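You operate a simulated robot arm through the tools that you are given. There is no shell and no other tool. Be economical: measure what you need, move in short steps, check, and stop when the job is done.

Carry out the task below with a simulated robot arm. There is one attempt and no reset: what you move stays moved.

Task
Swap the cracked grey liner for a new one of the same size.
Fine: slacken the red square-hole knob, lay the old liner in the fail tray, seat the new one in the purple frame, then turn the knob snug over it.

It is judged by the outcome, as a careful person would: the job done as asked, and still so three seconds after it is handed in. It fails if anything else is knocked over, pushed out of place, dropped, spilled or broken.

Robot
A 6-joint arm with a two-finger parallel gripper, fixed in place. Base frame: the origin is at the foot of the arm, x ahead of it, y to its left, z up; the work surface is at about z = 805. Readings come in mm, degrees, newtons and seconds.
With the tool pointing down near the work surface it reaches from about 240 to 640 mm from the base axis. Its first joint turns from -66.0 to 66.0 degrees. Payload 2.7 kg.
Tool frame: the origin (TCP) lies between the finger pads and is the grasp point; the fingertips stand 23 mm ahead of it; z points along the fingers, y is the line along which they close. Largest opening 94 mm; finger width 38, thickness 10; the body of the gripper, 54 by 96 mm, starts 39 mm behind the TCP.
Orientation is told as [roll, pitch, yaw] about the base's x, y, z axes, in that order, counted from this pose: with the fingers straight down and closing along the base's y, the tool's x points along the base's -x, its y along +y and its z along -z.

Tools
- The arm moves only by the tool apply_moves. Its argument "plan" is a list of rows, each an object of numbers (a shift or turn left out is 0, a gripper value left out holds the last): "grip": the opening in per cent of the stroke, from 0 (shut) to 100 (fully open); "tx", "ty", "tz": the shift along the base's x, y, z in mm; "ax", "ay", "az": the turn, a rotation vector about the base's x, y, z in degrees. In form: [{"grip": .., "tx": .., "ty": .., "tz": .., "ax": .., "ay": .., "az": ..}, ...]. A call has 1 to 20 rows; each row shifts and turns the commanded pose from where the row before left it. A row lasts 0.2 s, in which the tool goes at most 50 mm and 8.6 degrees; a call with a longer step from one row to the next is refused whole, and so is a gripper value outside its range. Where a pose cannot be reached the arm comes as near as it can. A force on the tool above 90 N (or 10 N above the force at the start of the call, whichever is more), or a blocked arm, ends the call early, and 0.2 s more pass. Each finger travels about 45 mm/s and halts on what it meets, pressing with about 27 N; the grip force reading is that of the motor and also rises with nothing between the fingers. The clock runs only during rows and for 0.2 s after the last one: add rows that do not move to give the fingers time. The reply holds the time, the measured pose of the TCP, the force on the tool along the base axes, the opening and the grip force, in the units named above and with some noise.
- Cameras (640 x 400 px; columns grow to the right, rows downward): "scene" is fixed at [57.8, -420.8, 1398.1]; the picture's right is [0.90, -0.44, 0.00], its down [-0.27, -0.55, -0.79] and it looks along [0.34, 0.71, -0.61] (base axes); focal length 337 px, centre (320, 200). "wrist" rides on the gripper at [86, 16, -75] in the tool frame; the picture's right is [-0.18, 0.98, 0.00], its down [-0.58, -0.11, -0.81] and it looks along [-0.79, -0.15, 0.59] (tool axes); focal length 243 px, centre (320, 200).
- snapshot(camera): a new picture of that camera. It takes no simulated time.
- probe_pixels(camera, pixels): for up to 12 pixels [column, row] of the newest picture of that camera ("zoom" is the newest enlarged one), the place [x, y, z] in the base frame of the surface seen there, good to about 2 mm. It takes no simulated time.
- close_up(camera, box): a new picture of the part [left, top, right, bottom] of that camera's present view, enlarged. It takes no simulated time.
- finish_job(): hands the job in; it is judged then, once.

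Work in short steps. Measure before you move; look again where a grasp or a placing could have gone wrong, and mend it. You have 80 turns and 46 pictures in all, those below and enlarged ones among them. Open the gripper and draw the arm clear of the work before you hand the job in, unless the task says otherwise; then end with one line.

The tools are called after "Request:" as name(argument=value, ...) on one line, values as JSON. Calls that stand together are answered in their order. apply_moves: Moves the arm, as the interface text tells. Its arguments: {"type":"object","properties":{"plan":{"type":"array","items":{"type":"object","properties":{"grip":{"type":"number"},"tx":{"type":"number"},"ty":{"type":"number"},"tz":{"type":"number"},"ax":{"type":"number"},"ay":{"type":"number"},"az":{"type":"number"}}}}},"required":["plan"]} The other tools are called the same way: snapshot (camera) takes a picture; probe_pixels (camera, pixels) gives the place of the surface under pixels of a picture; close_up (camera, box) takes an enlarged picture of a part of a camera's view; finish_job () hands the job in.

At the start:

```text
time_s: 0.0
ee_pos: [465.5, 129.0, 1111.1]
orientation: [0.0, 0.1, 0.0]
ft_force: [-1.1, 0.2, -0.2]
width: 94.0
finger_force: 0.3
```

scene: 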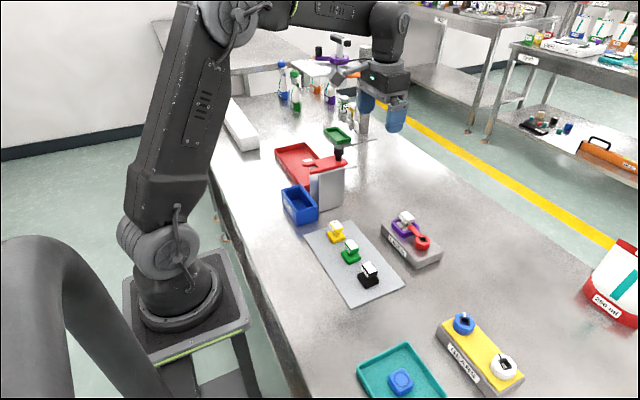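
wrist: 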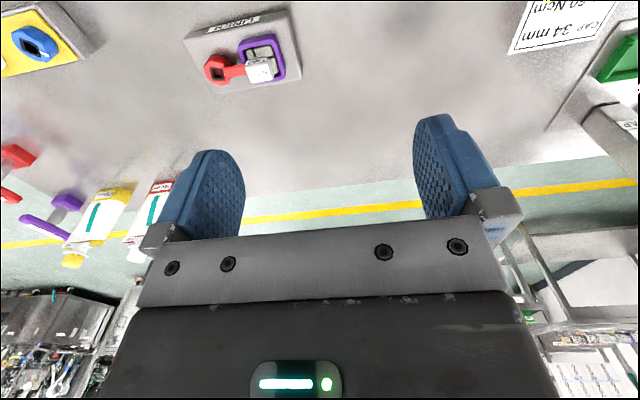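

The scene shows the liner fixture at about (412,240), the three spare parts at (335,230), (350,250), (370,272), and trays. I take close-ups of them.

Request:
close_up(camera="scene", box=[370, 195, 460, 275])

Request:
close_up(camera="scene", box=[270, 120, 410, 310])

Request:
close_up(camera="scene", box=[340, 290, 540, 400])

```text
5.00 times, centred on (415, 235) of scene
```

zoom: 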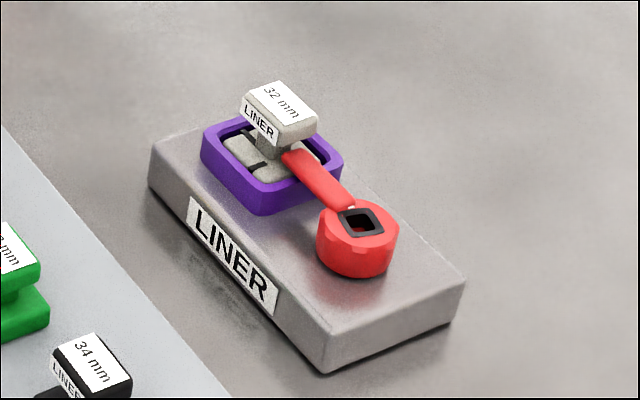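

```text
2.11 times, centred on (340, 215) of scene
```

zoom: 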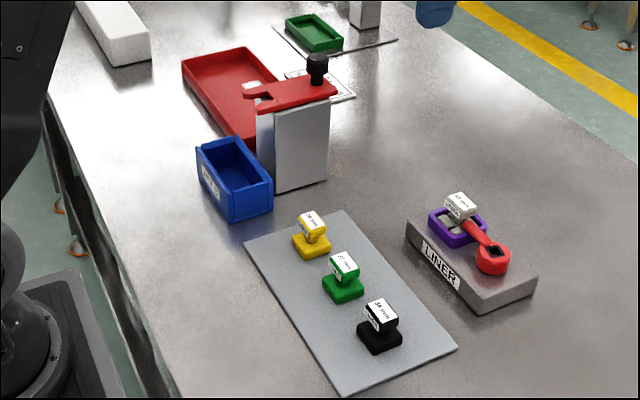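

```text
3.20 times, centred on (440, 345) of scene
```

zoom: 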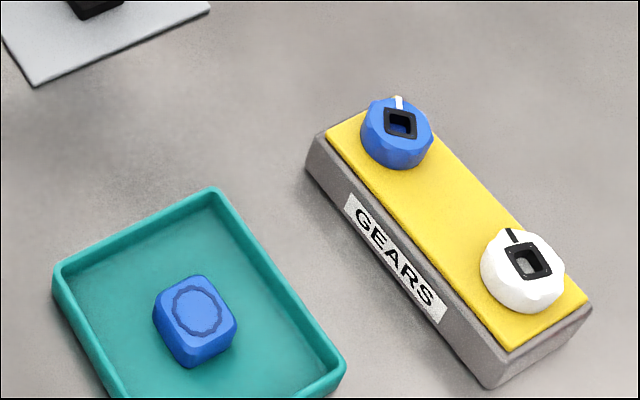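

I look closer at the spare liners' labels, the red bracket tool and the trays.

Request:
close_up(camera="scene", box=[320, 215, 385, 290])

Request:
close_up(camera="scene", box=[265, 110, 385, 220])

Request:
close_up(camera="scene", box=[270, 30, 380, 130])

```text
5.33 times, centred on (352, 252) of scene
```

zoom: 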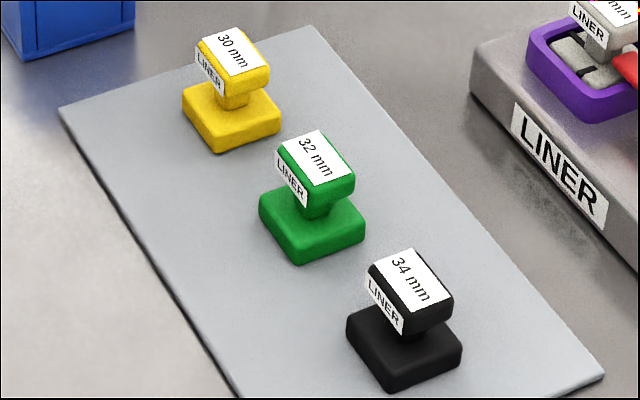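

```text
3.64 times, centred on (325, 165) of scene
```

zoom: 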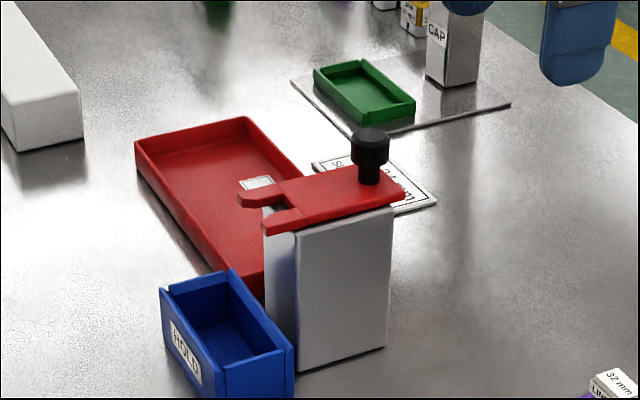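

```text
4.00 times, centred on (325, 80) of scene
```

zoom: 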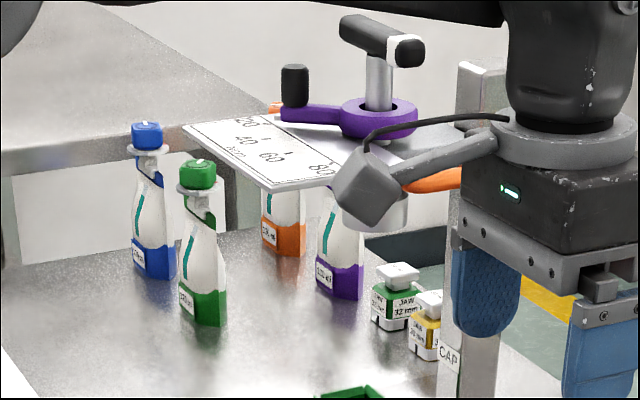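

Spare liners read 30 (yellow), 32 (green), 34 (black); the old one is 32, so green is wanted. I take a fresh scene picture and probe the key points.

Request:
close_up(camera="scene", box=[370, 195, 460, 275])

Request:
probe_pixels(camera="zoom", pixels=[[280, 97], [262, 130], [248, 195], [330, 155], [230, 125], [320, 175], [360, 205], [330, 215], [390, 215], [358, 245], [390, 320], [180, 160]])

Request:
probe_pixels(camera="scene", pixels=[[298, 160], [277, 152], [300, 143], [300, 195], [300, 218], [338, 150], [335, 135], [400, 375], [350, 243], [350, 258], [340, 165], [325, 205]])

Request:
close_up(camera="wrist", box=[0, 120, 180, 270])

```text
5.00 times, centred on (415, 235) of scene
```

zoom: 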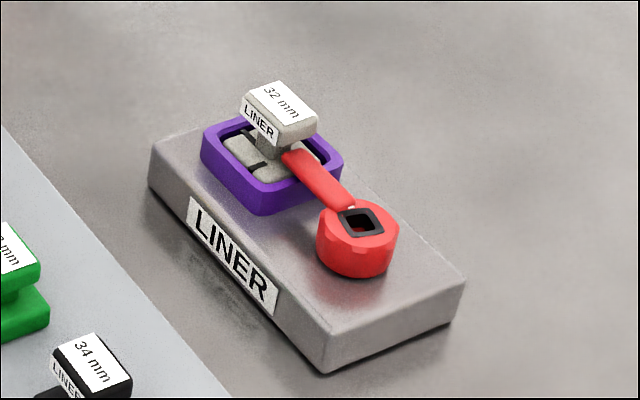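

```text
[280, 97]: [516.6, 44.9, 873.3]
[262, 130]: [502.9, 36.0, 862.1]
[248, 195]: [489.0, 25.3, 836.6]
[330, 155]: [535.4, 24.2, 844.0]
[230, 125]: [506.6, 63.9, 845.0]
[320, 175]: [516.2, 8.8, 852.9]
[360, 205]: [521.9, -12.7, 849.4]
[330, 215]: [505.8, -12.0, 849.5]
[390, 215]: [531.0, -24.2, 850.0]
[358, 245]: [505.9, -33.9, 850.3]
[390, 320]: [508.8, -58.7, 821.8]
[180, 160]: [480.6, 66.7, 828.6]
```

```text
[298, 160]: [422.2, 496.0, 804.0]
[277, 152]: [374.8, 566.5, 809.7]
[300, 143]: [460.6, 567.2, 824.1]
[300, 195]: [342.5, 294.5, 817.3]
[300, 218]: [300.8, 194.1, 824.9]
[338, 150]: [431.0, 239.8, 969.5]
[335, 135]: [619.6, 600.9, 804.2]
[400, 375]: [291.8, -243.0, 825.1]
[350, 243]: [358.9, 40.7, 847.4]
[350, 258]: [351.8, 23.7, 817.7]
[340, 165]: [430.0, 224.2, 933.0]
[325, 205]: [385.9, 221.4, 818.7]
```

```text
2.67 times, centred on (90, 195) of wrist
```

zoom: 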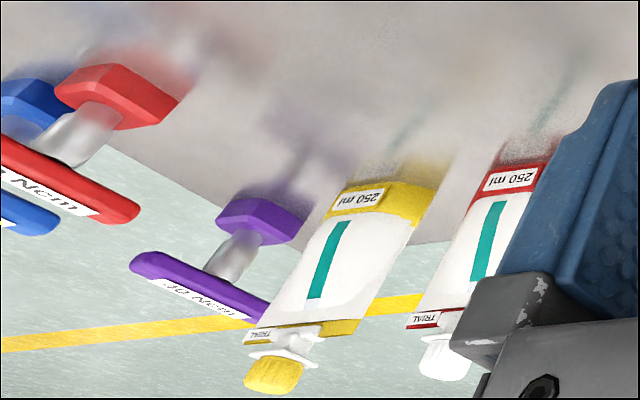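

The wrist close-up shows T-handled keys (blue, red, purple) with Ncm labels. I probe where they are, and look at the signs.

Request:
probe_pixels(camera="zoom", pixels=[[100, 95], [80, 150], [60, 185], [250, 225], [235, 260], [200, 290], [30, 105], [375, 215], [280, 370]])

Request:
close_up(camera="wrist", box=[500, 0, 640, 120])

Request:
close_up(camera="wrist", box=[170, 0, 320, 100])

```text
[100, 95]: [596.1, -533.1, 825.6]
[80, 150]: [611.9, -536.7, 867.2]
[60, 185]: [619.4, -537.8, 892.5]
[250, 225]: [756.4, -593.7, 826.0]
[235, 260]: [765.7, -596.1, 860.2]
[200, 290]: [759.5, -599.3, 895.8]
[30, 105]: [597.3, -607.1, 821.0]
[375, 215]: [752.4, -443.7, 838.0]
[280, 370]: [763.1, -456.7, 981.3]
```

```text
3.33 times, centred on (570, 60) of wrist
```

zoom: 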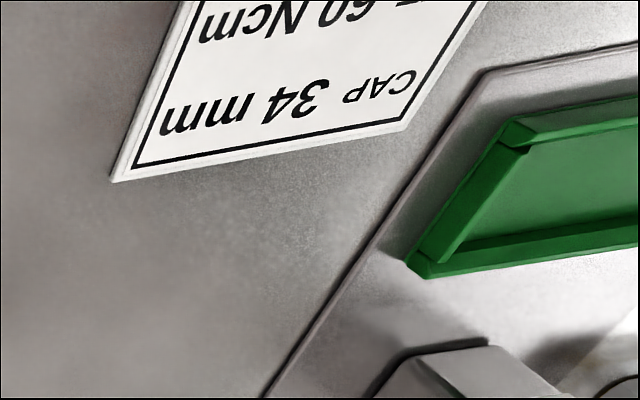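

```text
4.00 times, centred on (245, 50) of wrist
```

zoom: 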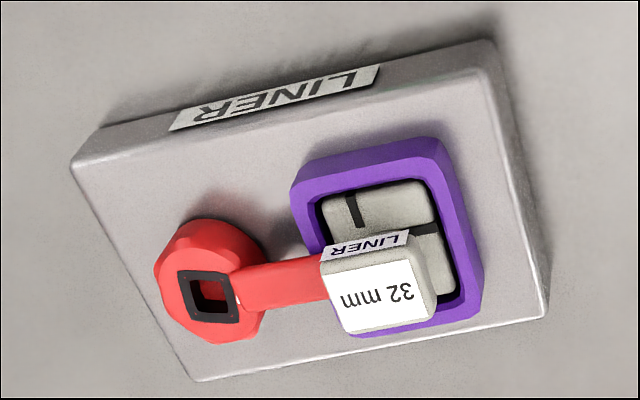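

The keys lie beyond reach (radius about 800 mm), so the knob must be turned by the fingers. I move the wrist camera to look at the trays on the left and find the one marked fail.

Request:
apply_moves(plan=[{"tx": -27.5, "ty": 20, "az": 7.5}, {"tx": -27.5, "ty": 20, "az": 7.5}, {"tx": -27.5, "ty": 20, "az": 7.5}, {"tx": -27.5, "ty": 20, "az": 7.5}, {"tx": -27.5, "ty": 20, "az": 7.5}, {"tx": -27.5, "ty": 20, "az": 7.5}])

Request:
snapshot(camera="wrist")

Request:
snapshot(camera="scene")

```text
time_s: 1.4
ee_pos: [299.8, 248.4, 1110.7]
orientation: [0.0, 0.0, 45.2]
ft_force: [-0.5, 1.1, -0.7]
width: 93.6
finger_force: 0.1
```

```text
33 pictures are left
```

wrist: 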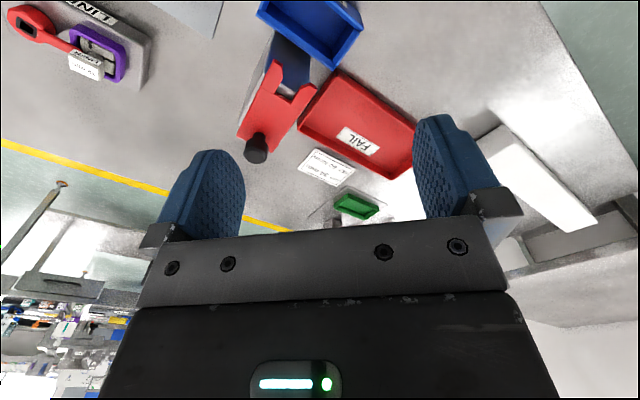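

```text
32 pictures are left
```

scene: 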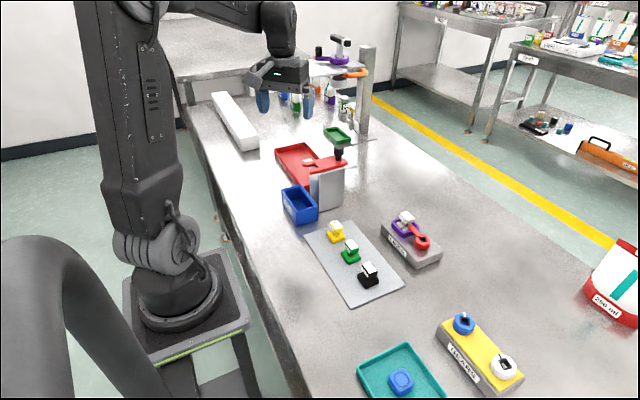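

The red tray carries "FAIL" at (357,141). I probe its corners and read the sheet by it; I also zoom the fork stand.

Request:
probe_pixels(camera="wrist", pixels=[[357, 141], [338, 75], [412, 125], [395, 172], [302, 125], [365, 105], [330, 120], [255, 148], [278, 90], [303, 95], [313, 25], [345, 60]])

Request:
close_up(camera="wrist", box=[230, 0, 430, 190])

```text
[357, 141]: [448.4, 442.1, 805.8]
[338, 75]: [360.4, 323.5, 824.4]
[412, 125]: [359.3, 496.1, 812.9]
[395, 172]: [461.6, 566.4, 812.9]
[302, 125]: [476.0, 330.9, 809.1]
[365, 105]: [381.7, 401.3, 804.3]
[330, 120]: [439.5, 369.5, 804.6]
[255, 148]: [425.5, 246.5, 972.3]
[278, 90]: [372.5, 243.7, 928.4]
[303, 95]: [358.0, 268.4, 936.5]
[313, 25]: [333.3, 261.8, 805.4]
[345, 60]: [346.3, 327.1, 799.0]
```

```text
2.11 times, centred on (330, 95) of wrist
```

zoom: 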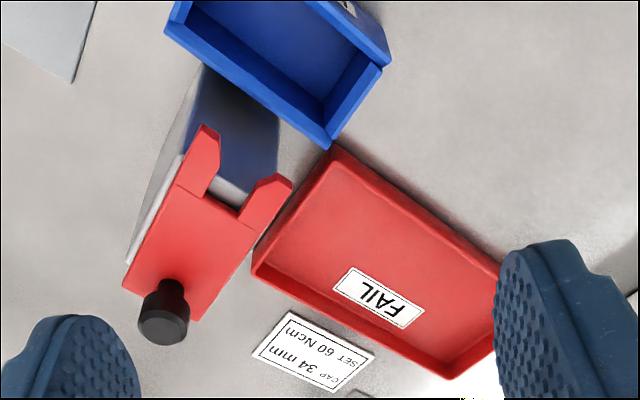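

FAIL tray floor is z≈805, x 360–475, y 325–560. Now I go above the knob, turning the tool so the fingers close along x, to view the fixture closely.

Request:
apply_moves(plan=[{"tx": 13, "ty": -16, "az": -8.4}, {"tx": 13, "ty": -16, "az": -8.4}, {"tx": 13, "ty": -16, "az": -8.4}, {"tx": 13, "ty": -16, "az": -8.4}, {"tx": 13, "ty": -16, "az": -8.4}, {"tx": 13, "ty": -16, "az": -8.4}, {"tx": 13, "ty": -16, "az": -8.4}, {"tx": 13, "ty": -16, "az": -8.4}, {"tx": 13, "ty": -16, "tz": -10, "az": -8.4}, {"tx": 13, "ty": -16, "tz": -15, "az": -8.4}, {"tx": 13, "ty": -16, "tz": -15, "az": -8.4}, {"tx": 13, "ty": -16, "tz": -15, "az": -8.4}, {"tx": 13, "ty": -16, "tz": -15, "az": -8.4}, {"tx": 13, "ty": -16, "tz": -15, "az": -8.4}, {"tx": 13, "ty": -16, "tz": -15, "az": -8.4}, {"tx": 13, "ty": -16, "tz": -15, "az": -8.4}, {"tx": 10, "ty": -16, "tz": -15}, {}])

Request:
snapshot(camera="wrist")

```text
time_s: 5.2
ee_pos: [518.1, -24.8, 979.6]
orientation: [-0.1, 0.0, -89.5]
ft_force: [0.6, -0.3, -0.4]
width: 94.2
finger_force: 0.0
```

```text
30 pictures are left
```

wrist: 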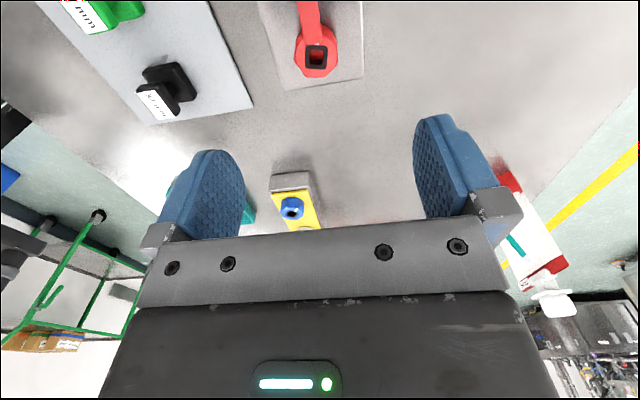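

The knob is at (316,48), at the picture's edge. I shift +y by 85 mm to see the knob and frame together.

Request:
apply_moves(plan=[{"ty": 42}, {"ty": 43}, {}])

Request:
close_up(camera="wrist", box=[220, 0, 420, 150])

```text
time_s: 6.0
ee_pos: [516.8, 62.7, 979.3]
orientation: [0.0, 0.1, -89.3]
ft_force: [-1.0, 0.3, 0.1]
width: 94.4
finger_force: 0.1
```

```text
2.67 times, centred on (320, 75) of wrist
```

zoom: 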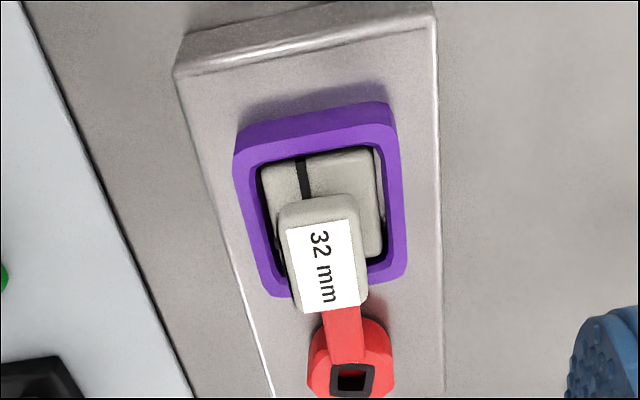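

Good view of frame and head. I probe frame edges, liner head and knob.

Request:
probe_pixels(camera="zoom", pixels=[[240, 165], [388, 128], [403, 268], [275, 290], [290, 230], [350, 220], [358, 300], [303, 305], [312, 370], [391, 365], [350, 330], [392, 290]])

Request:
probe_pixels(camera="zoom", pixels=[[370, 328], [336, 345], [362, 368], [340, 395], [270, 185], [365, 165], [380, 250], [380, 279], [180, 70], [440, 300], [330, 260], [390, 395]])

```text
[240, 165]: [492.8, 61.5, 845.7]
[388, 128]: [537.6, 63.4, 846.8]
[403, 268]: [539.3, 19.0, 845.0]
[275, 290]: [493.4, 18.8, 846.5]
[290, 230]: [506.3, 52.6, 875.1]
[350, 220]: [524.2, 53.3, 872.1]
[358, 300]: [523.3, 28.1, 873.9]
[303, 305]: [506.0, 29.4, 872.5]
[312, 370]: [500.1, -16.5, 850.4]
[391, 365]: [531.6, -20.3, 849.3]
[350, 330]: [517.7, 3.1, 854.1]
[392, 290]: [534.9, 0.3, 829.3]
```

```text
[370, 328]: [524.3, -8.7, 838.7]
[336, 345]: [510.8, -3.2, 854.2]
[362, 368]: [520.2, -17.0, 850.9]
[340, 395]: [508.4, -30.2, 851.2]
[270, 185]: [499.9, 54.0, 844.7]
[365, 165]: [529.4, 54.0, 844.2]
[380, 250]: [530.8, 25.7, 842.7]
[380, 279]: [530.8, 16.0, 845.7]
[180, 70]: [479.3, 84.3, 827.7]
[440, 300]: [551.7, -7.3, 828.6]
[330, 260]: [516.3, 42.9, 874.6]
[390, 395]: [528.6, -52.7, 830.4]
```

Knob centre ≈(516,-23), top z 850, frame near edge y≈16, so the fingers clear the frame while turning. I move over the knob, and go down to TCP z≈857 with fingers open.

Request:
apply_moves(plan=[{"tx": -1, "ty": -43}, {"ty": -42.5}, {"tz": -40}, {"tz": -40}, {"tz": -25}, {"tz": -10}, {"tz": -8}, {}])

Request:
snapshot(camera="wrist")

Request:
close_up(camera="scene", box=[360, 180, 480, 280])

```text
time_s: 7.8
ee_pos: [516.9, -24.2, 856.7]
orientation: [0.0, 0.0, -89.4]
ft_force: [0.2, 0.1, -0.5]
width: 93.9
finger_force: 0.1
```

```text
28 pictures are left
```

wrist: 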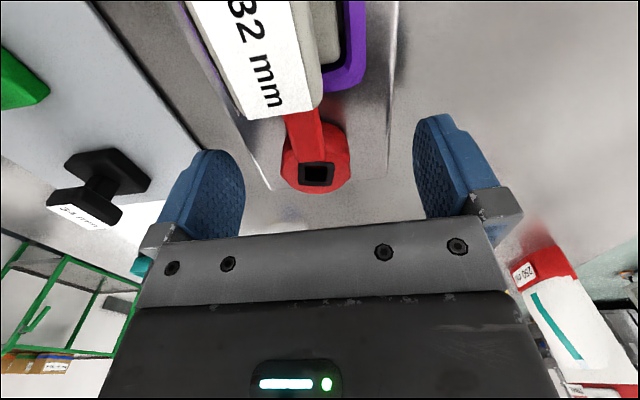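

```text
4.00 times, centred on (420, 230) of scene
```

zoom: 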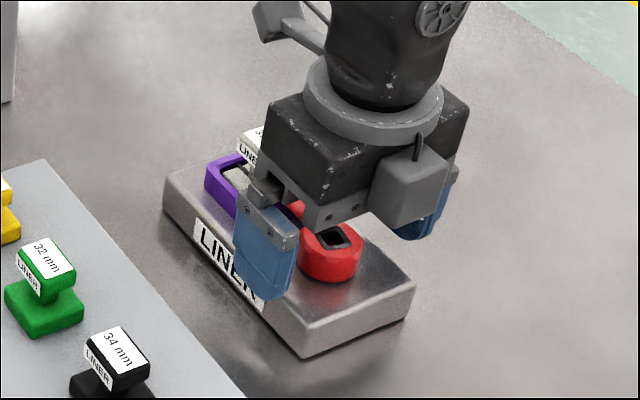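

The knob sits between the fingers at (317,165). I probe its centre and flank edges before closing.

Request:
probe_pixels(camera="wrist", pixels=[[302, 172], [332, 172], [317, 165], [317, 183], [288, 165], [346, 165], [317, 190], [310, 130]])

```text
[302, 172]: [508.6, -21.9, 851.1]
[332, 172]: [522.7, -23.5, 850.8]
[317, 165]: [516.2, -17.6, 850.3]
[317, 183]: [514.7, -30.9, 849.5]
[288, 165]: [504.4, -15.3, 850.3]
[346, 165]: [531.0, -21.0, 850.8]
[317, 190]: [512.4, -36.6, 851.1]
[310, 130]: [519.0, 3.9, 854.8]
```

Knob centre ≈(515.8,-24): a 1 mm correction in x, then close the fingers on it.

Request:
apply_moves(plan=[{"tx": -1, "grip": 60}, {"grip": 40}, {"grip": 20}, {"grip": 20}, {"grip": 20}, {"grip": 20}, {}])

```text
time_s: 9.4
ee_pos: [514.5, -23.9, 856.8]
orientation: [-0.2, 0.0, -89.5]
ft_force: [-14.4, 0.1, 4.6]
width: 34.7
finger_force: 44.5
```

Fingers hold the knob at 34.7 mm. I turn counter-clockwise in small steps (slackening) and watch.

Request:
apply_moves(plan=[{"grip": 10, "az": 3, "tx": -0.5}, {"az": 3}, {"az": 3}, {"az": 3}, {}])

Request:
snapshot(camera="wrist")

```text
time_s: 10.6
ee_pos: [515.9, -24.3, 856.5]
orientation: [-0.1, -0.1, -77.3]
ft_force: [-6.8, 6.1, -3.8]
width: 34.6
finger_force: 44.6
```

```text
26 pictures are left
```

wrist: 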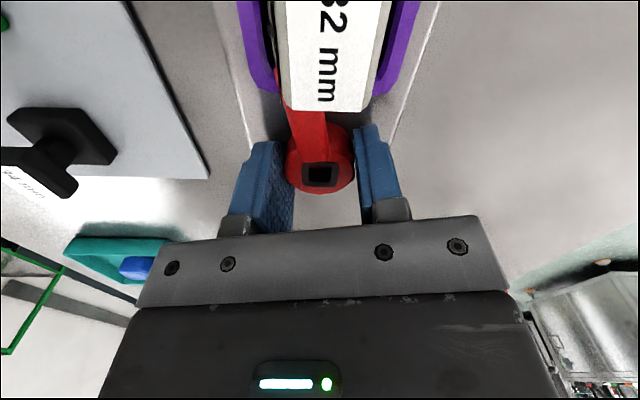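

The arm kept its place relative to the gripper, so the knob turned with it. I go on by 30°.

Request:
apply_moves(plan=[{"az": 4}, {"az": 4}, {"az": 4}, {"az": 4}, {"az": 4}, {"az": 4}, {"az": 4}, {"az": 4}, {}])

Request:
snapshot(camera="wrist")

Request:
close_up(camera="scene", box=[360, 180, 480, 280])

```text
time_s: 12.6
ee_pos: [515.4, -24.0, 857.2]
orientation: [0.0, 0.0, -45.3]
ft_force: [-6.1, 12.2, -9.7]
width: 34.7
finger_force: 44.9
```

```text
25 pictures are left
```

wrist: 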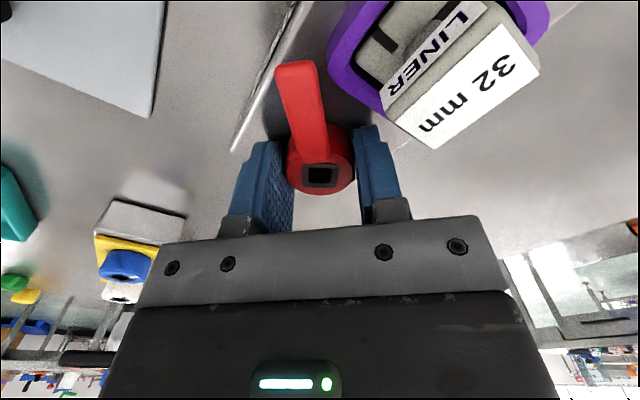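

```text
4.00 times, centred on (420, 230) of scene
```

zoom: 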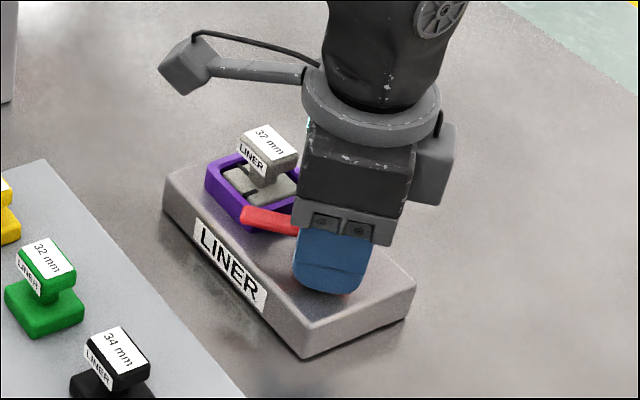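

The arm has swung off to the −x side by 44°. I turn another 40° so it is well away from the frame.

Request:
apply_moves(plan=[{"az": 5}, {"az": 5}, {"az": 5}, {"az": 5}, {"az": 5}, {"az": 5}, {"az": 5}, {"az": 5}, {}])

Request:
snapshot(camera="wrist")

```text
time_s: 14.6
ee_pos: [515.9, -23.4, 856.7]
orientation: [0.0, 0.0, -5.4]
ft_force: [-1.5, 17.4, -12.3]
width: 35.0
finger_force: 45.4
```

```text
23 pictures are left
```

wrist: 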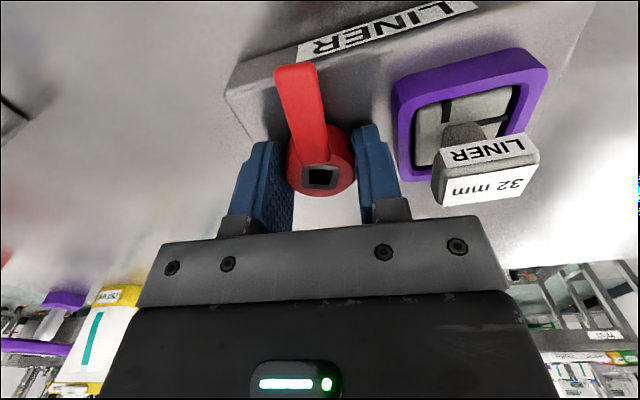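

The arm is now along −x, fully off the liner. I open only to about 45 mm (the frame is near on +y) and lift.

Request:
apply_moves(plan=[{"grip": 45}, {"grip": 48}, {"grip": 48}, {}, {"tz": 20}, {"tz": 40}, {"tz": 40}, {"ty": 20, "tz": 20}, {"ty": 40}, {"grip": 100}, {}])

Request:
snapshot(camera="wrist")

Request:
close_up(camera="scene", box=[370, 195, 460, 275])

```text
time_s: 17.0
ee_pos: [516.2, 35.5, 977.5]
orientation: [0.0, 0.0, -5.4]
ft_force: [-0.1, 0.0, -0.3]
width: 93.9
finger_force: 0.0
```

```text
22 pictures are left
```

wrist: 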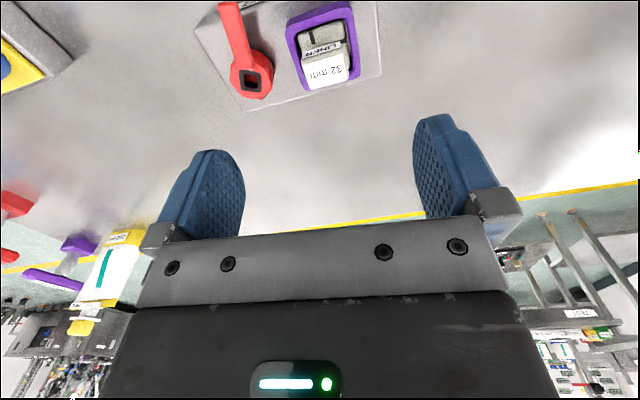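

```text
5.00 times, centred on (415, 235) of scene
```

zoom: 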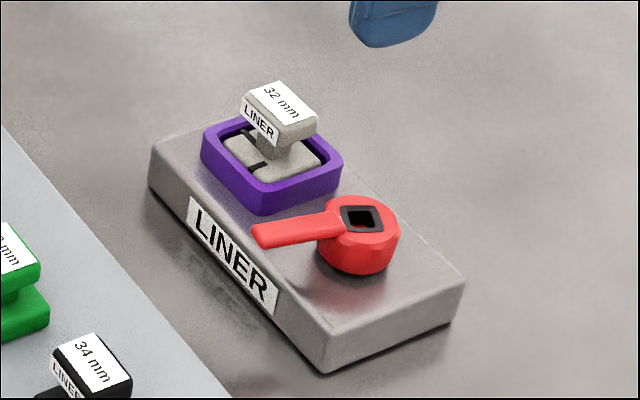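

The arm points away from the liner. I probe the head of the old liner in the wrist view to centre the grasp.

Request:
close_up(camera="wrist", box=[270, 0, 380, 100])

Request:
probe_pixels(camera="wrist", pixels=[[306, 68], [346, 62], [328, 86], [325, 56], [311, 87], [347, 79], [327, 70]])

```text
4.00 times, centred on (325, 50) of wrist
```

zoom: 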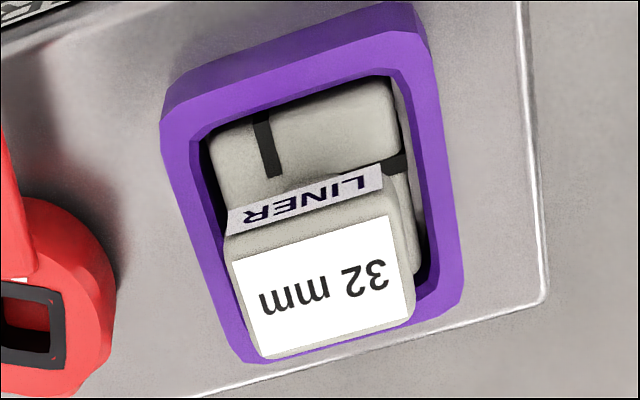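

```text
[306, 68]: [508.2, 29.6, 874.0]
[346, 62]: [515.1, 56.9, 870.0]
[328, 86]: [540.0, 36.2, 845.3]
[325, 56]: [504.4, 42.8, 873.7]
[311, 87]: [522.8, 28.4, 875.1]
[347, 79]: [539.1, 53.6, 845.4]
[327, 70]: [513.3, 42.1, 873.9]
```

Head centre ≈(515.5,42), top 874. I square the tool to yaw 0, part-open the gripper, and descend to TCP z≈873 (tips above the frame), then grip.

Request:
apply_moves(plan=[{"ty": 5.5, "az": 5.3, "grip": 60}, {"grip": 60}, {"tz": -35}, {"tz": -35}, {"tz": -20}, {"tz": -10}, {"tz": -5}, {}])

Request:
snapshot(camera="wrist")

```text
time_s: 18.8
ee_pos: [516.0, 40.8, 872.1]
orientation: [-0.1, 0.1, 0.0]
ft_force: [0.2, -0.2, -0.3]
width: 56.5
finger_force: 0.0
```

```text
19 pictures are left
```

wrist: 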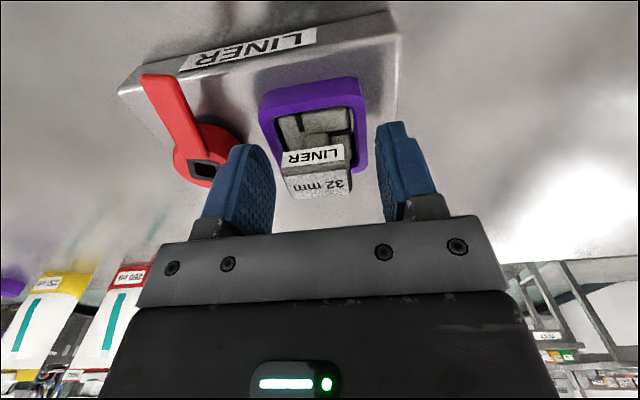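

The head at (318,170) is centred between the fingers. I close on it.

Request:
apply_moves(plan=[{"grip": 30}, {"grip": 15}, {"grip": 10}, {"grip": 10}, {"grip": 10}, {}])

```text
time_s: 20.2
ee_pos: [515.5, 41.5, 872.1]
orientation: [0.1, 0.0, -0.1]
ft_force: [0.5, -0.2, -0.4]
width: 31.0
finger_force: 27.0
```

Gripped at 31 mm. I lift gently straight up and look.

Request:
apply_moves(plan=[{"tz": 4}, {"tz": 6}, {"tz": 10}, {"tz": 20}, {"tz": 40}, {}])

Request:
snapshot(camera="wrist")

```text
time_s: 21.6
ee_pos: [515.8, 40.8, 952.3]
orientation: [0.0, 0.0, -0.1]
ft_force: [-0.1, -0.4, -0.5]
width: 30.9
finger_force: 27.3
```

```text
18 pictures are left
```

wrist: 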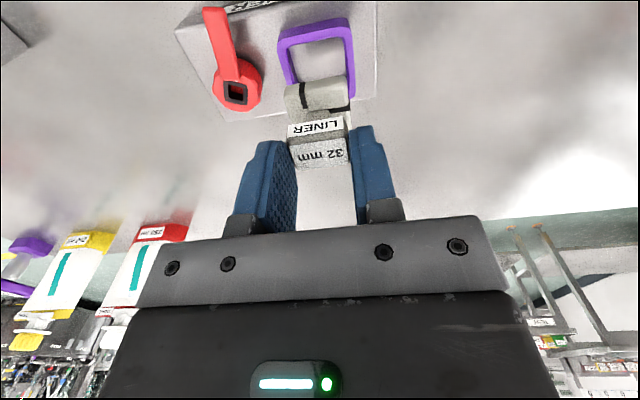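

The old liner is out and the frame is empty. I rise to z≈1062 and carry it over above the FAIL tray at about (415,410).

Request:
apply_moves(plan=[{"tz": 37}, {"tz": 37}, {"tz": 36}, {"tx": -10, "ty": 37}, {"tx": -10, "ty": 37}, {"tx": -10, "ty": 37}, {"tx": -10, "ty": 37}, {"tx": -10, "ty": 37}, {"tx": -10, "ty": 37}, {"tx": -10, "ty": 37}, {"tx": -10, "ty": 37}, {"tx": -10, "ty": 37}, {"tx": -10, "ty": 36}, {}])

Request:
apply_moves(plan=[{"tz": -50}, {"tz": -50}, {"tz": -50}, {"tz": -30}, {"tz": -20}, {}])

Request:
snapshot(camera="wrist")

```text
time_s: 24.6
ee_pos: [415.4, 411.2, 1061.5]
orientation: [0.0, 0.0, 0.0]
ft_force: [-0.7, 0.9, -0.4]
width: 30.7
finger_force: 27.4
```

```text
time_s: 26.0
ee_pos: [415.1, 410.0, 866.8]
orientation: [0.2, -0.2, 0.0]
ft_force: [-8.6, -7.4, 31.9]
width: 30.9
finger_force: 27.3
```

```text
17 pictures are left
```

wrist: 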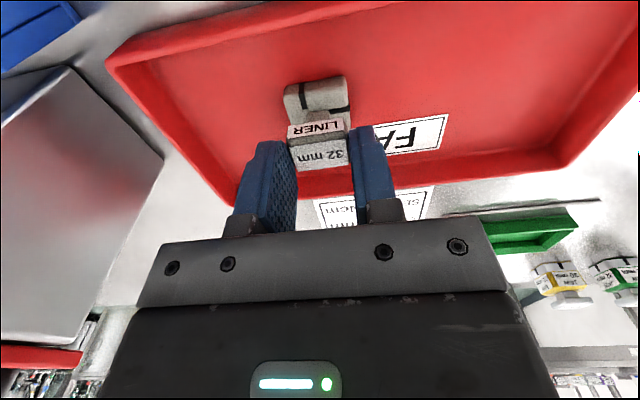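

Unexpected upward force of 32 N at z≈867. I check the scene view for what touches.

Request:
close_up(camera="scene", box=[240, 60, 400, 220])

Request:
probe_pixels(camera="wrist", pixels=[[320, 90], [320, 155], [290, 95], [270, 100], [347, 82], [420, 170]])

```text
2.50 times, centred on (320, 140) of scene
```

zoom: 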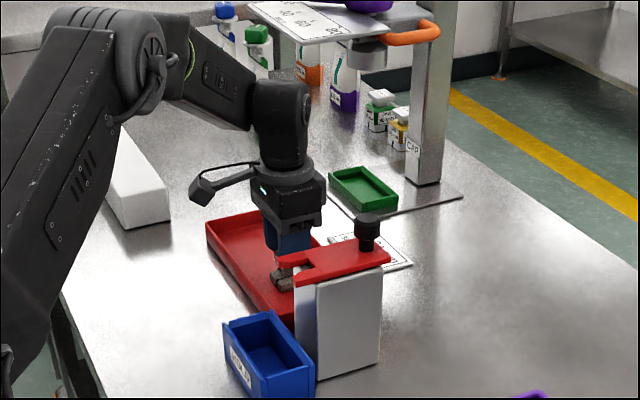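

```text
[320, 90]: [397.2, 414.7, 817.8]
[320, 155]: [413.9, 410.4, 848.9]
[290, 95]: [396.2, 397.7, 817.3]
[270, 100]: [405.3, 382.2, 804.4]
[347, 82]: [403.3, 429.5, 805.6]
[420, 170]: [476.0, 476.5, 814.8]
```

The liner is standing on the tray floor (head top 849, base at floor); it slid down in the grip during extraction, so contact came early. I relieve the press, open, and lift off.

Request:
apply_moves(plan=[{"tz": 4}, {"grip": 30}, {"grip": 45}, {"grip": 55}, {}, {"tz": 15}, {"tz": 30}, {"tz": 40}, {"tz": 50}, {"tz": 50}, {}])

Request:
snapshot(camera="wrist")

```text
time_s: 28.4
ee_pos: [416.0, 409.2, 1050.8]
orientation: [0.0, 0.0, 0.0]
ft_force: [-0.4, -0.1, 0.4]
width: 51.7
finger_force: 0.1
```

```text
15 pictures are left
```

wrist: 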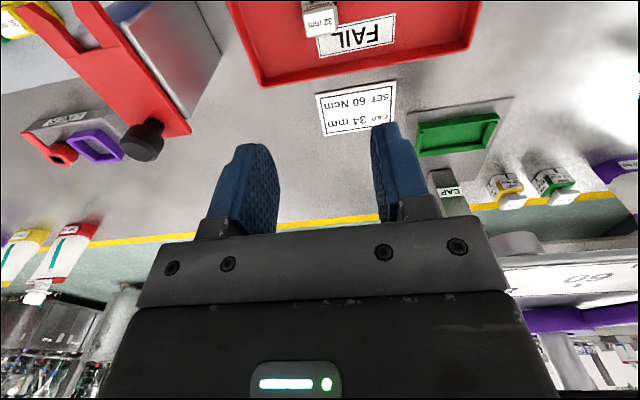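

The old liner stands in the FAIL tray. I move over to the spare liners at a safe height for a view.

Request:
apply_moves(plan=[{"ty": -46}, {"ty": -46}, {"ty": -46}, {"ty": -46}, {"ty": -46, "tx": -3}, {"ty": -46, "tx": -3}, {"ty": -46, "tx": -3}, {"ty": -46, "tx": -3}, {"tx": -3, "tz": -30}, {"tx": -3, "tz": -30}, {"tz": -20, "grip": 55}, {}])

Request:
snapshot(camera="wrist")

```text
time_s: 31.0
ee_pos: [396.0, 40.5, 970.2]
orientation: [0.1, 0.0, -0.1]
ft_force: [-0.7, -0.5, 1.0]
width: 51.8
finger_force: 0.0
```

```text
14 pictures are left
```

wrist: 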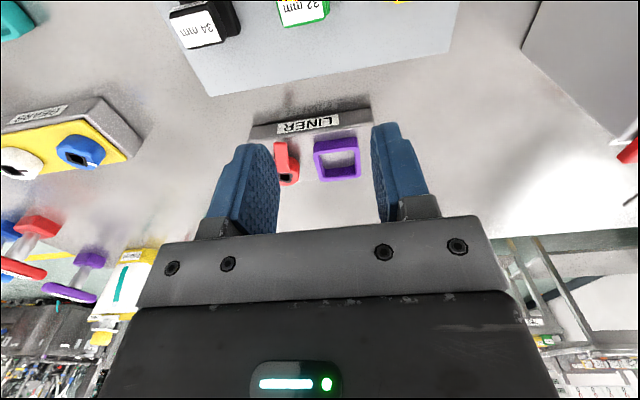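

The green head is at (302,10), just at the edge. I back off 60 mm in x.

Request:
apply_moves(plan=[{"tx": -30}, {"tx": -30}, {}])

Request:
close_up(camera="wrist", box=[160, 0, 460, 150])

```text
time_s: 31.8
ee_pos: [337.4, 40.9, 970.9]
orientation: [-0.1, 0.0, -0.1]
ft_force: [-0.6, 0.1, 0.1]
width: 51.5
finger_force: 0.0
```

```text
2.13 times, centred on (310, 75) of wrist
```

zoom: 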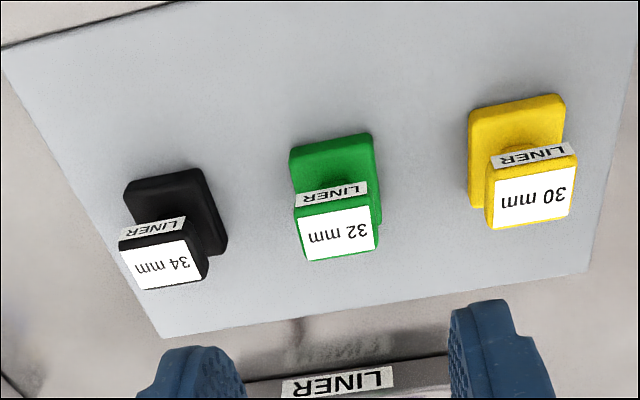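

Request:
probe_pixels(camera="zoom", pixels=[[300, 212], [370, 205], [305, 257], [377, 248], [338, 232], [330, 145], [295, 155], [365, 140], [203, 245], [488, 195], [430, 150], [310, 190]])

```text
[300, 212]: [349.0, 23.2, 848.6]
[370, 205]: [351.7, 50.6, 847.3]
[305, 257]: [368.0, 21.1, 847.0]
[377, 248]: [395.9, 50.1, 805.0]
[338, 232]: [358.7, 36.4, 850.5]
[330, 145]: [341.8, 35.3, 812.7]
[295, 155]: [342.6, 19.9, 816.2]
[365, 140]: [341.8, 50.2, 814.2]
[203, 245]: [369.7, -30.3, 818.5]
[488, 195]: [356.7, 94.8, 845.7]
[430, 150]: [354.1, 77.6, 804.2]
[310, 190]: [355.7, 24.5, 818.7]
```

Green liner head centre ≈(358.7,36.5), top 848, base top 819, unrotated. I go over it and down to TCP z≈845, opening 52 mm.

Request:
apply_moves(plan=[{"tx": 21.5, "ty": -4.7}, {"tz": -40}, {"tz": -40}, {"tz": -25}, {"tz": -15}, {"tz": -6}, {}])

Request:
snapshot(camera="wrist")

```text
time_s: 33.4
ee_pos: [359.6, 36.7, 845.6]
orientation: [0.0, -0.1, 0.0]
ft_force: [-0.5, 0.8, -0.8]
width: 51.9
finger_force: 0.1
```

```text
12 pictures are left
```

wrist: 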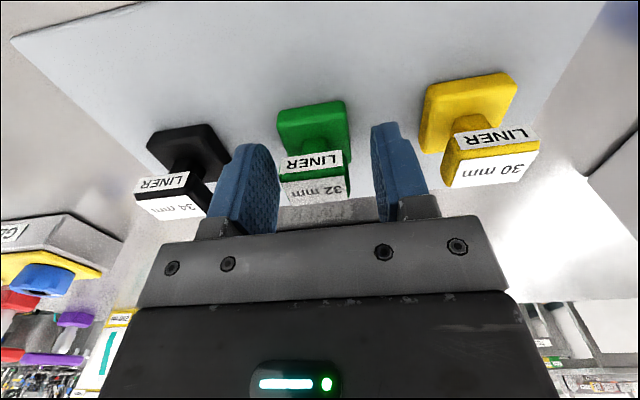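

The green head is centred. I close and lift gently.

Request:
apply_moves(plan=[{"grip": 30}, {"grip": 15}, {"grip": 5}, {"grip": 0}, {"grip": 0}, {}, {}, {"tz": 4}, {"tz": 10}, {"tz": 25}, {"tz": 40}, {"tz": 41}, {}])

Request:
snapshot(camera="wrist")

```text
time_s: 36.2
ee_pos: [356.9, 35.2, 965.7]
orientation: [0.0, 0.0, -0.1]
ft_force: [-0.7, 1.4, 0.1]
width: 31.3
finger_force: 26.8
```

```text
11 pictures are left
```

wrist: 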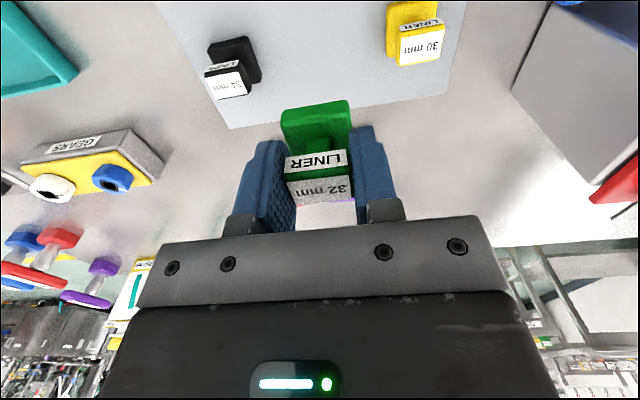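

The green liner is held without slip. I probe its base edges and head against the TCP to know the offset.

Request:
probe_pixels(camera="wrist", pixels=[[284, 115], [316, 110], [346, 106], [348, 125], [288, 182], [318, 175], [349, 175], [318, 198]])

```text
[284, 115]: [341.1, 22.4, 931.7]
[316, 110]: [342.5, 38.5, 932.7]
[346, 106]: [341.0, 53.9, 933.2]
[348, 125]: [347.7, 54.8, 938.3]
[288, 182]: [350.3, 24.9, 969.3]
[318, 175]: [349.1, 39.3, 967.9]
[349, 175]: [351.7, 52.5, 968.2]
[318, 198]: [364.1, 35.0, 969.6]
```

I carry it back to exactly the pose where the old one was gripped (+156.5, +3.7), hovering with its base about 8 mm above the frame.

Request:
apply_moves(plan=[{"tx": 40}, {"tx": 40}, {"tx": 40}, {"tx": 36.5, "ty": 3.7}, {}, {"tz": -35}, {"tz": -25}, {"tz": -10}, {}, {}])

Request:
close_up(camera="wrist", box=[220, 40, 420, 220])

Request:
close_up(camera="scene", box=[370, 195, 460, 275])

```text
time_s: 38.4
ee_pos: [515.2, 40.5, 896.0]
orientation: [0.0, 0.0, -0.2]
ft_force: [-0.3, -0.5, -0.1]
width: 30.9
finger_force: 27.1
```

```text
2.22 times, centred on (320, 130) of wrist
```

zoom: 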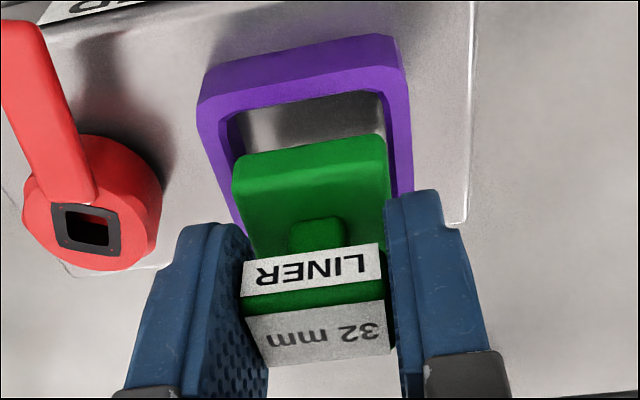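

```text
5.00 times, centred on (415, 235) of scene
```

zoom: 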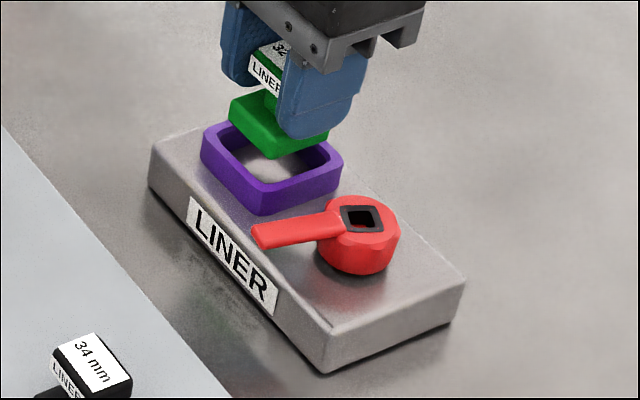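

I probe the liner base's visible edges and the frame's edges in this picture to check alignment.

Request:
probe_pixels(camera="zoom", pixels=[[233, 120], [250, 138], [263, 148], [275, 148], [290, 145], [207, 150], [225, 172], [250, 195], [280, 195], [320, 175], [335, 160], [250, 185]])

```text
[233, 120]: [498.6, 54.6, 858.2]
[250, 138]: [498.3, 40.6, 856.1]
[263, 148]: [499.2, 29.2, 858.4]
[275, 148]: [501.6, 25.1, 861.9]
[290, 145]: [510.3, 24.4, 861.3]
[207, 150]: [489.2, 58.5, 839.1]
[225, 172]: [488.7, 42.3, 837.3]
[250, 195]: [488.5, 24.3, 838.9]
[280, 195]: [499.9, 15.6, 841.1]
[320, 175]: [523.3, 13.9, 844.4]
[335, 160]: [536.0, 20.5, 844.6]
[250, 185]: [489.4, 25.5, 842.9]
```

The base is ~9.7 mm inside the frame's outer faces on both measured sides, so it is centred. I lower in small steps.

Request:
apply_moves(plan=[{"tz": -4}, {"tz": -4}, {"tz": -3}, {"tz": -2}, {"tz": -2}, {}])

```text
time_s: 39.8
ee_pos: [517.1, 40.9, 878.9]
orientation: [0.0, -0.1, -0.1]
ft_force: [-0.6, 0.1, -0.7]
width: 30.9
finger_force: 27.4
```

No force with the base already about 7 mm below the frame's rim; it is entering. I continue down.

Request:
apply_moves(plan=[{"tz": -3}, {"tz": -2}, {"tz": -2}, {"tz": -1.5}, {}])

```text
time_s: 41.0
ee_pos: [515.8, 41.4, 871.0]
orientation: [0.0, 0.0, -0.1]
ft_force: [-0.4, -0.7, -0.1]
width: 31.0
finger_force: 26.5
```

Still free. Down to the block top, in 1 mm steps.

Request:
apply_moves(plan=[{"tz": -1}, {"tz": -1}, {}])

Request:
apply_moves(plan=[{"tz": -1}, {}])

```text
time_s: 41.8
ee_pos: [514.8, 40.3, 870.4]
orientation: [0.1, 0.0, -0.2]
ft_force: [-1.8, 0.3, 2.9]
width: 31.1
finger_force: 26.9
```

```text
time_s: 42.4
ee_pos: [515.4, 40.3, 869.7]
orientation: [0.0, -0.1, -0.2]
ft_force: [-5.5, 0.8, 16.1]
width: 31.3
finger_force: 27.1
```

Upward force of 16 N at 870: it is seated. I ease up 1 mm, open and lift away, then check.

Request:
apply_moves(plan=[{"tz": 1.2}, {"grip": 30}, {"grip": 45}, {"grip": 55}, {}, {"tz": 15}, {"tz": 35}, {"tz": 40}, {"tz": 20}, {}])

Request:
close_up(camera="scene", box=[370, 195, 460, 275])

Request:
probe_pixels(camera="zoom", pixels=[[280, 97], [262, 130], [248, 150], [310, 155], [300, 235], [360, 245], [330, 225]])

```text
time_s: 44.6
ee_pos: [515.2, 41.2, 980.1]
orientation: [0.0, 0.0, 0.0]
ft_force: [-0.3, 0.4, 0.5]
width: 51.8
finger_force: 0.0
```

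```text
5.00 times, centred on (415, 235) of scene
```

zoom: 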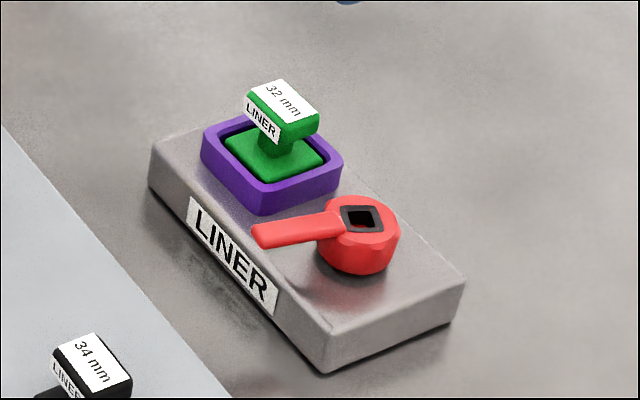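

```text
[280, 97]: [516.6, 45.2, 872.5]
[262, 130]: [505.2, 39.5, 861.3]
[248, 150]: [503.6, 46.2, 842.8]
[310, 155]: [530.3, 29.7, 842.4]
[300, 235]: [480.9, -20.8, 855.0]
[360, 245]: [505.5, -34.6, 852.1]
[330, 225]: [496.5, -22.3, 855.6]
```

The green liner sits flat, same height as the old one (base top 842, head 872.5). I go back to the knob in the release orientation with 45 mm opening and descend.

Request:
apply_moves(plan=[{"ty": -33, "az": -5.3, "grip": 48}, {"ty": -32.5}, {"grip": 48}, {"tz": -40}, {"tz": -40}, {"tz": -20}, {"tz": -12}, {"tz": -10}, {}])

Request:
snapshot(camera="wrist")

```text
time_s: 46.6
ee_pos: [515.3, -24.4, 857.4]
orientation: [0.0, 0.0, -5.5]
ft_force: [0.3, -0.2, 0.7]
width: 45.2
finger_force: 0.0
```

```text
7 pictures are left
```

wrist: 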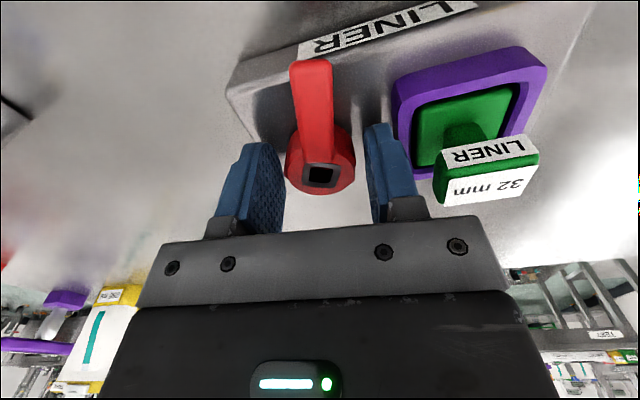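

Knob is between the fingers, arm along −x at (315,90). I grip and turn clockwise by about 80°.

Request:
apply_moves(plan=[{"grip": 30}, {"grip": 20}, {"grip": 10}, {"grip": 10}, {}])

Request:
apply_moves(plan=[{"az": -5}, {"az": -5}, {"az": -5}, {"az": -5}, {"az": -5}, {"az": -5}, {"az": -5}, {"az": -5}, {"az": -5}, {"az": -5}, {"az": -5}, {"az": -5}, {"az": -5}, {"az": -5}, {"az": -4}, {"az": -3}, {}])

Request:
snapshot(camera="wrist")

```text
time_s: 47.8
ee_pos: [514.5, -23.7, 857.9]
orientation: [0.1, -0.1, -5.4]
ft_force: [2.6, 4.1, -4.8]
width: 34.7
finger_force: 45.6
```

```text
time_s: 51.4
ee_pos: [515.7, -24.3, 857.7]
orientation: [0.0, -0.1, -82.5]
ft_force: [-5.5, 11.8, 2.2]
width: 34.6
finger_force: 45.3
```

```text
6 pictures are left
```

wrist: 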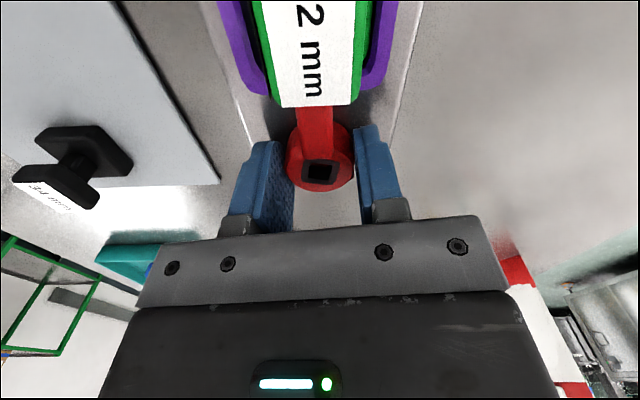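

The arm lies over the liner again under its head. I probe the arm's direction to compare with its first tight position (through (519,4)).

Request:
probe_pixels(camera="wrist", pixels=[[317, 118], [317, 130], [300, 118], [333, 118], [301, 150], [335, 150], [319, 163], [319, 182]])

```text
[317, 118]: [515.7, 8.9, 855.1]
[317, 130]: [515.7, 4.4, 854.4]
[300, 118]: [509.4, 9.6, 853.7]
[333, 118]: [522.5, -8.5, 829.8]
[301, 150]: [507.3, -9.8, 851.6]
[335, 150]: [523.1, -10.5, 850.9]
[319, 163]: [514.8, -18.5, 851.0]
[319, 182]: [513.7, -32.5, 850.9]
```

The arm is roughly 5° short of its original tight direction. I turn further in small steps, watching for resistance.

Request:
apply_moves(plan=[{"az": -2}, {"az": -2}, {"az": -2}, {}])

Request:
close_up(camera="wrist", box=[220, 60, 420, 220])

Request:
probe_pixels(camera="zoom", pixels=[[305, 180], [305, 150], [262, 150], [265, 200], [340, 190], [340, 170], [318, 270], [320, 335]])

```text
time_s: 52.4
ee_pos: [514.8, -24.6, 859.1]
orientation: [0.1, 0.0, -88.4]
ft_force: [-5.8, 15.5, 7.0]
width: 34.8
finger_force: 44.9
```

```text
2.50 times, centred on (320, 140) of wrist
```

zoom: 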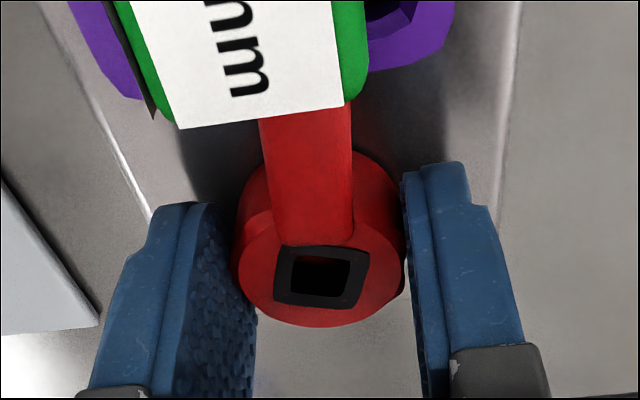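

```text
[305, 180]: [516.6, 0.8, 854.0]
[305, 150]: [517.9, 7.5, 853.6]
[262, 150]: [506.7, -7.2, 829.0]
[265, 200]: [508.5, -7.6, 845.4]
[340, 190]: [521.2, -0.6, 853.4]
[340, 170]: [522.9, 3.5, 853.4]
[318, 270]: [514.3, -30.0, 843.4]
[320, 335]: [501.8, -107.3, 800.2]
```

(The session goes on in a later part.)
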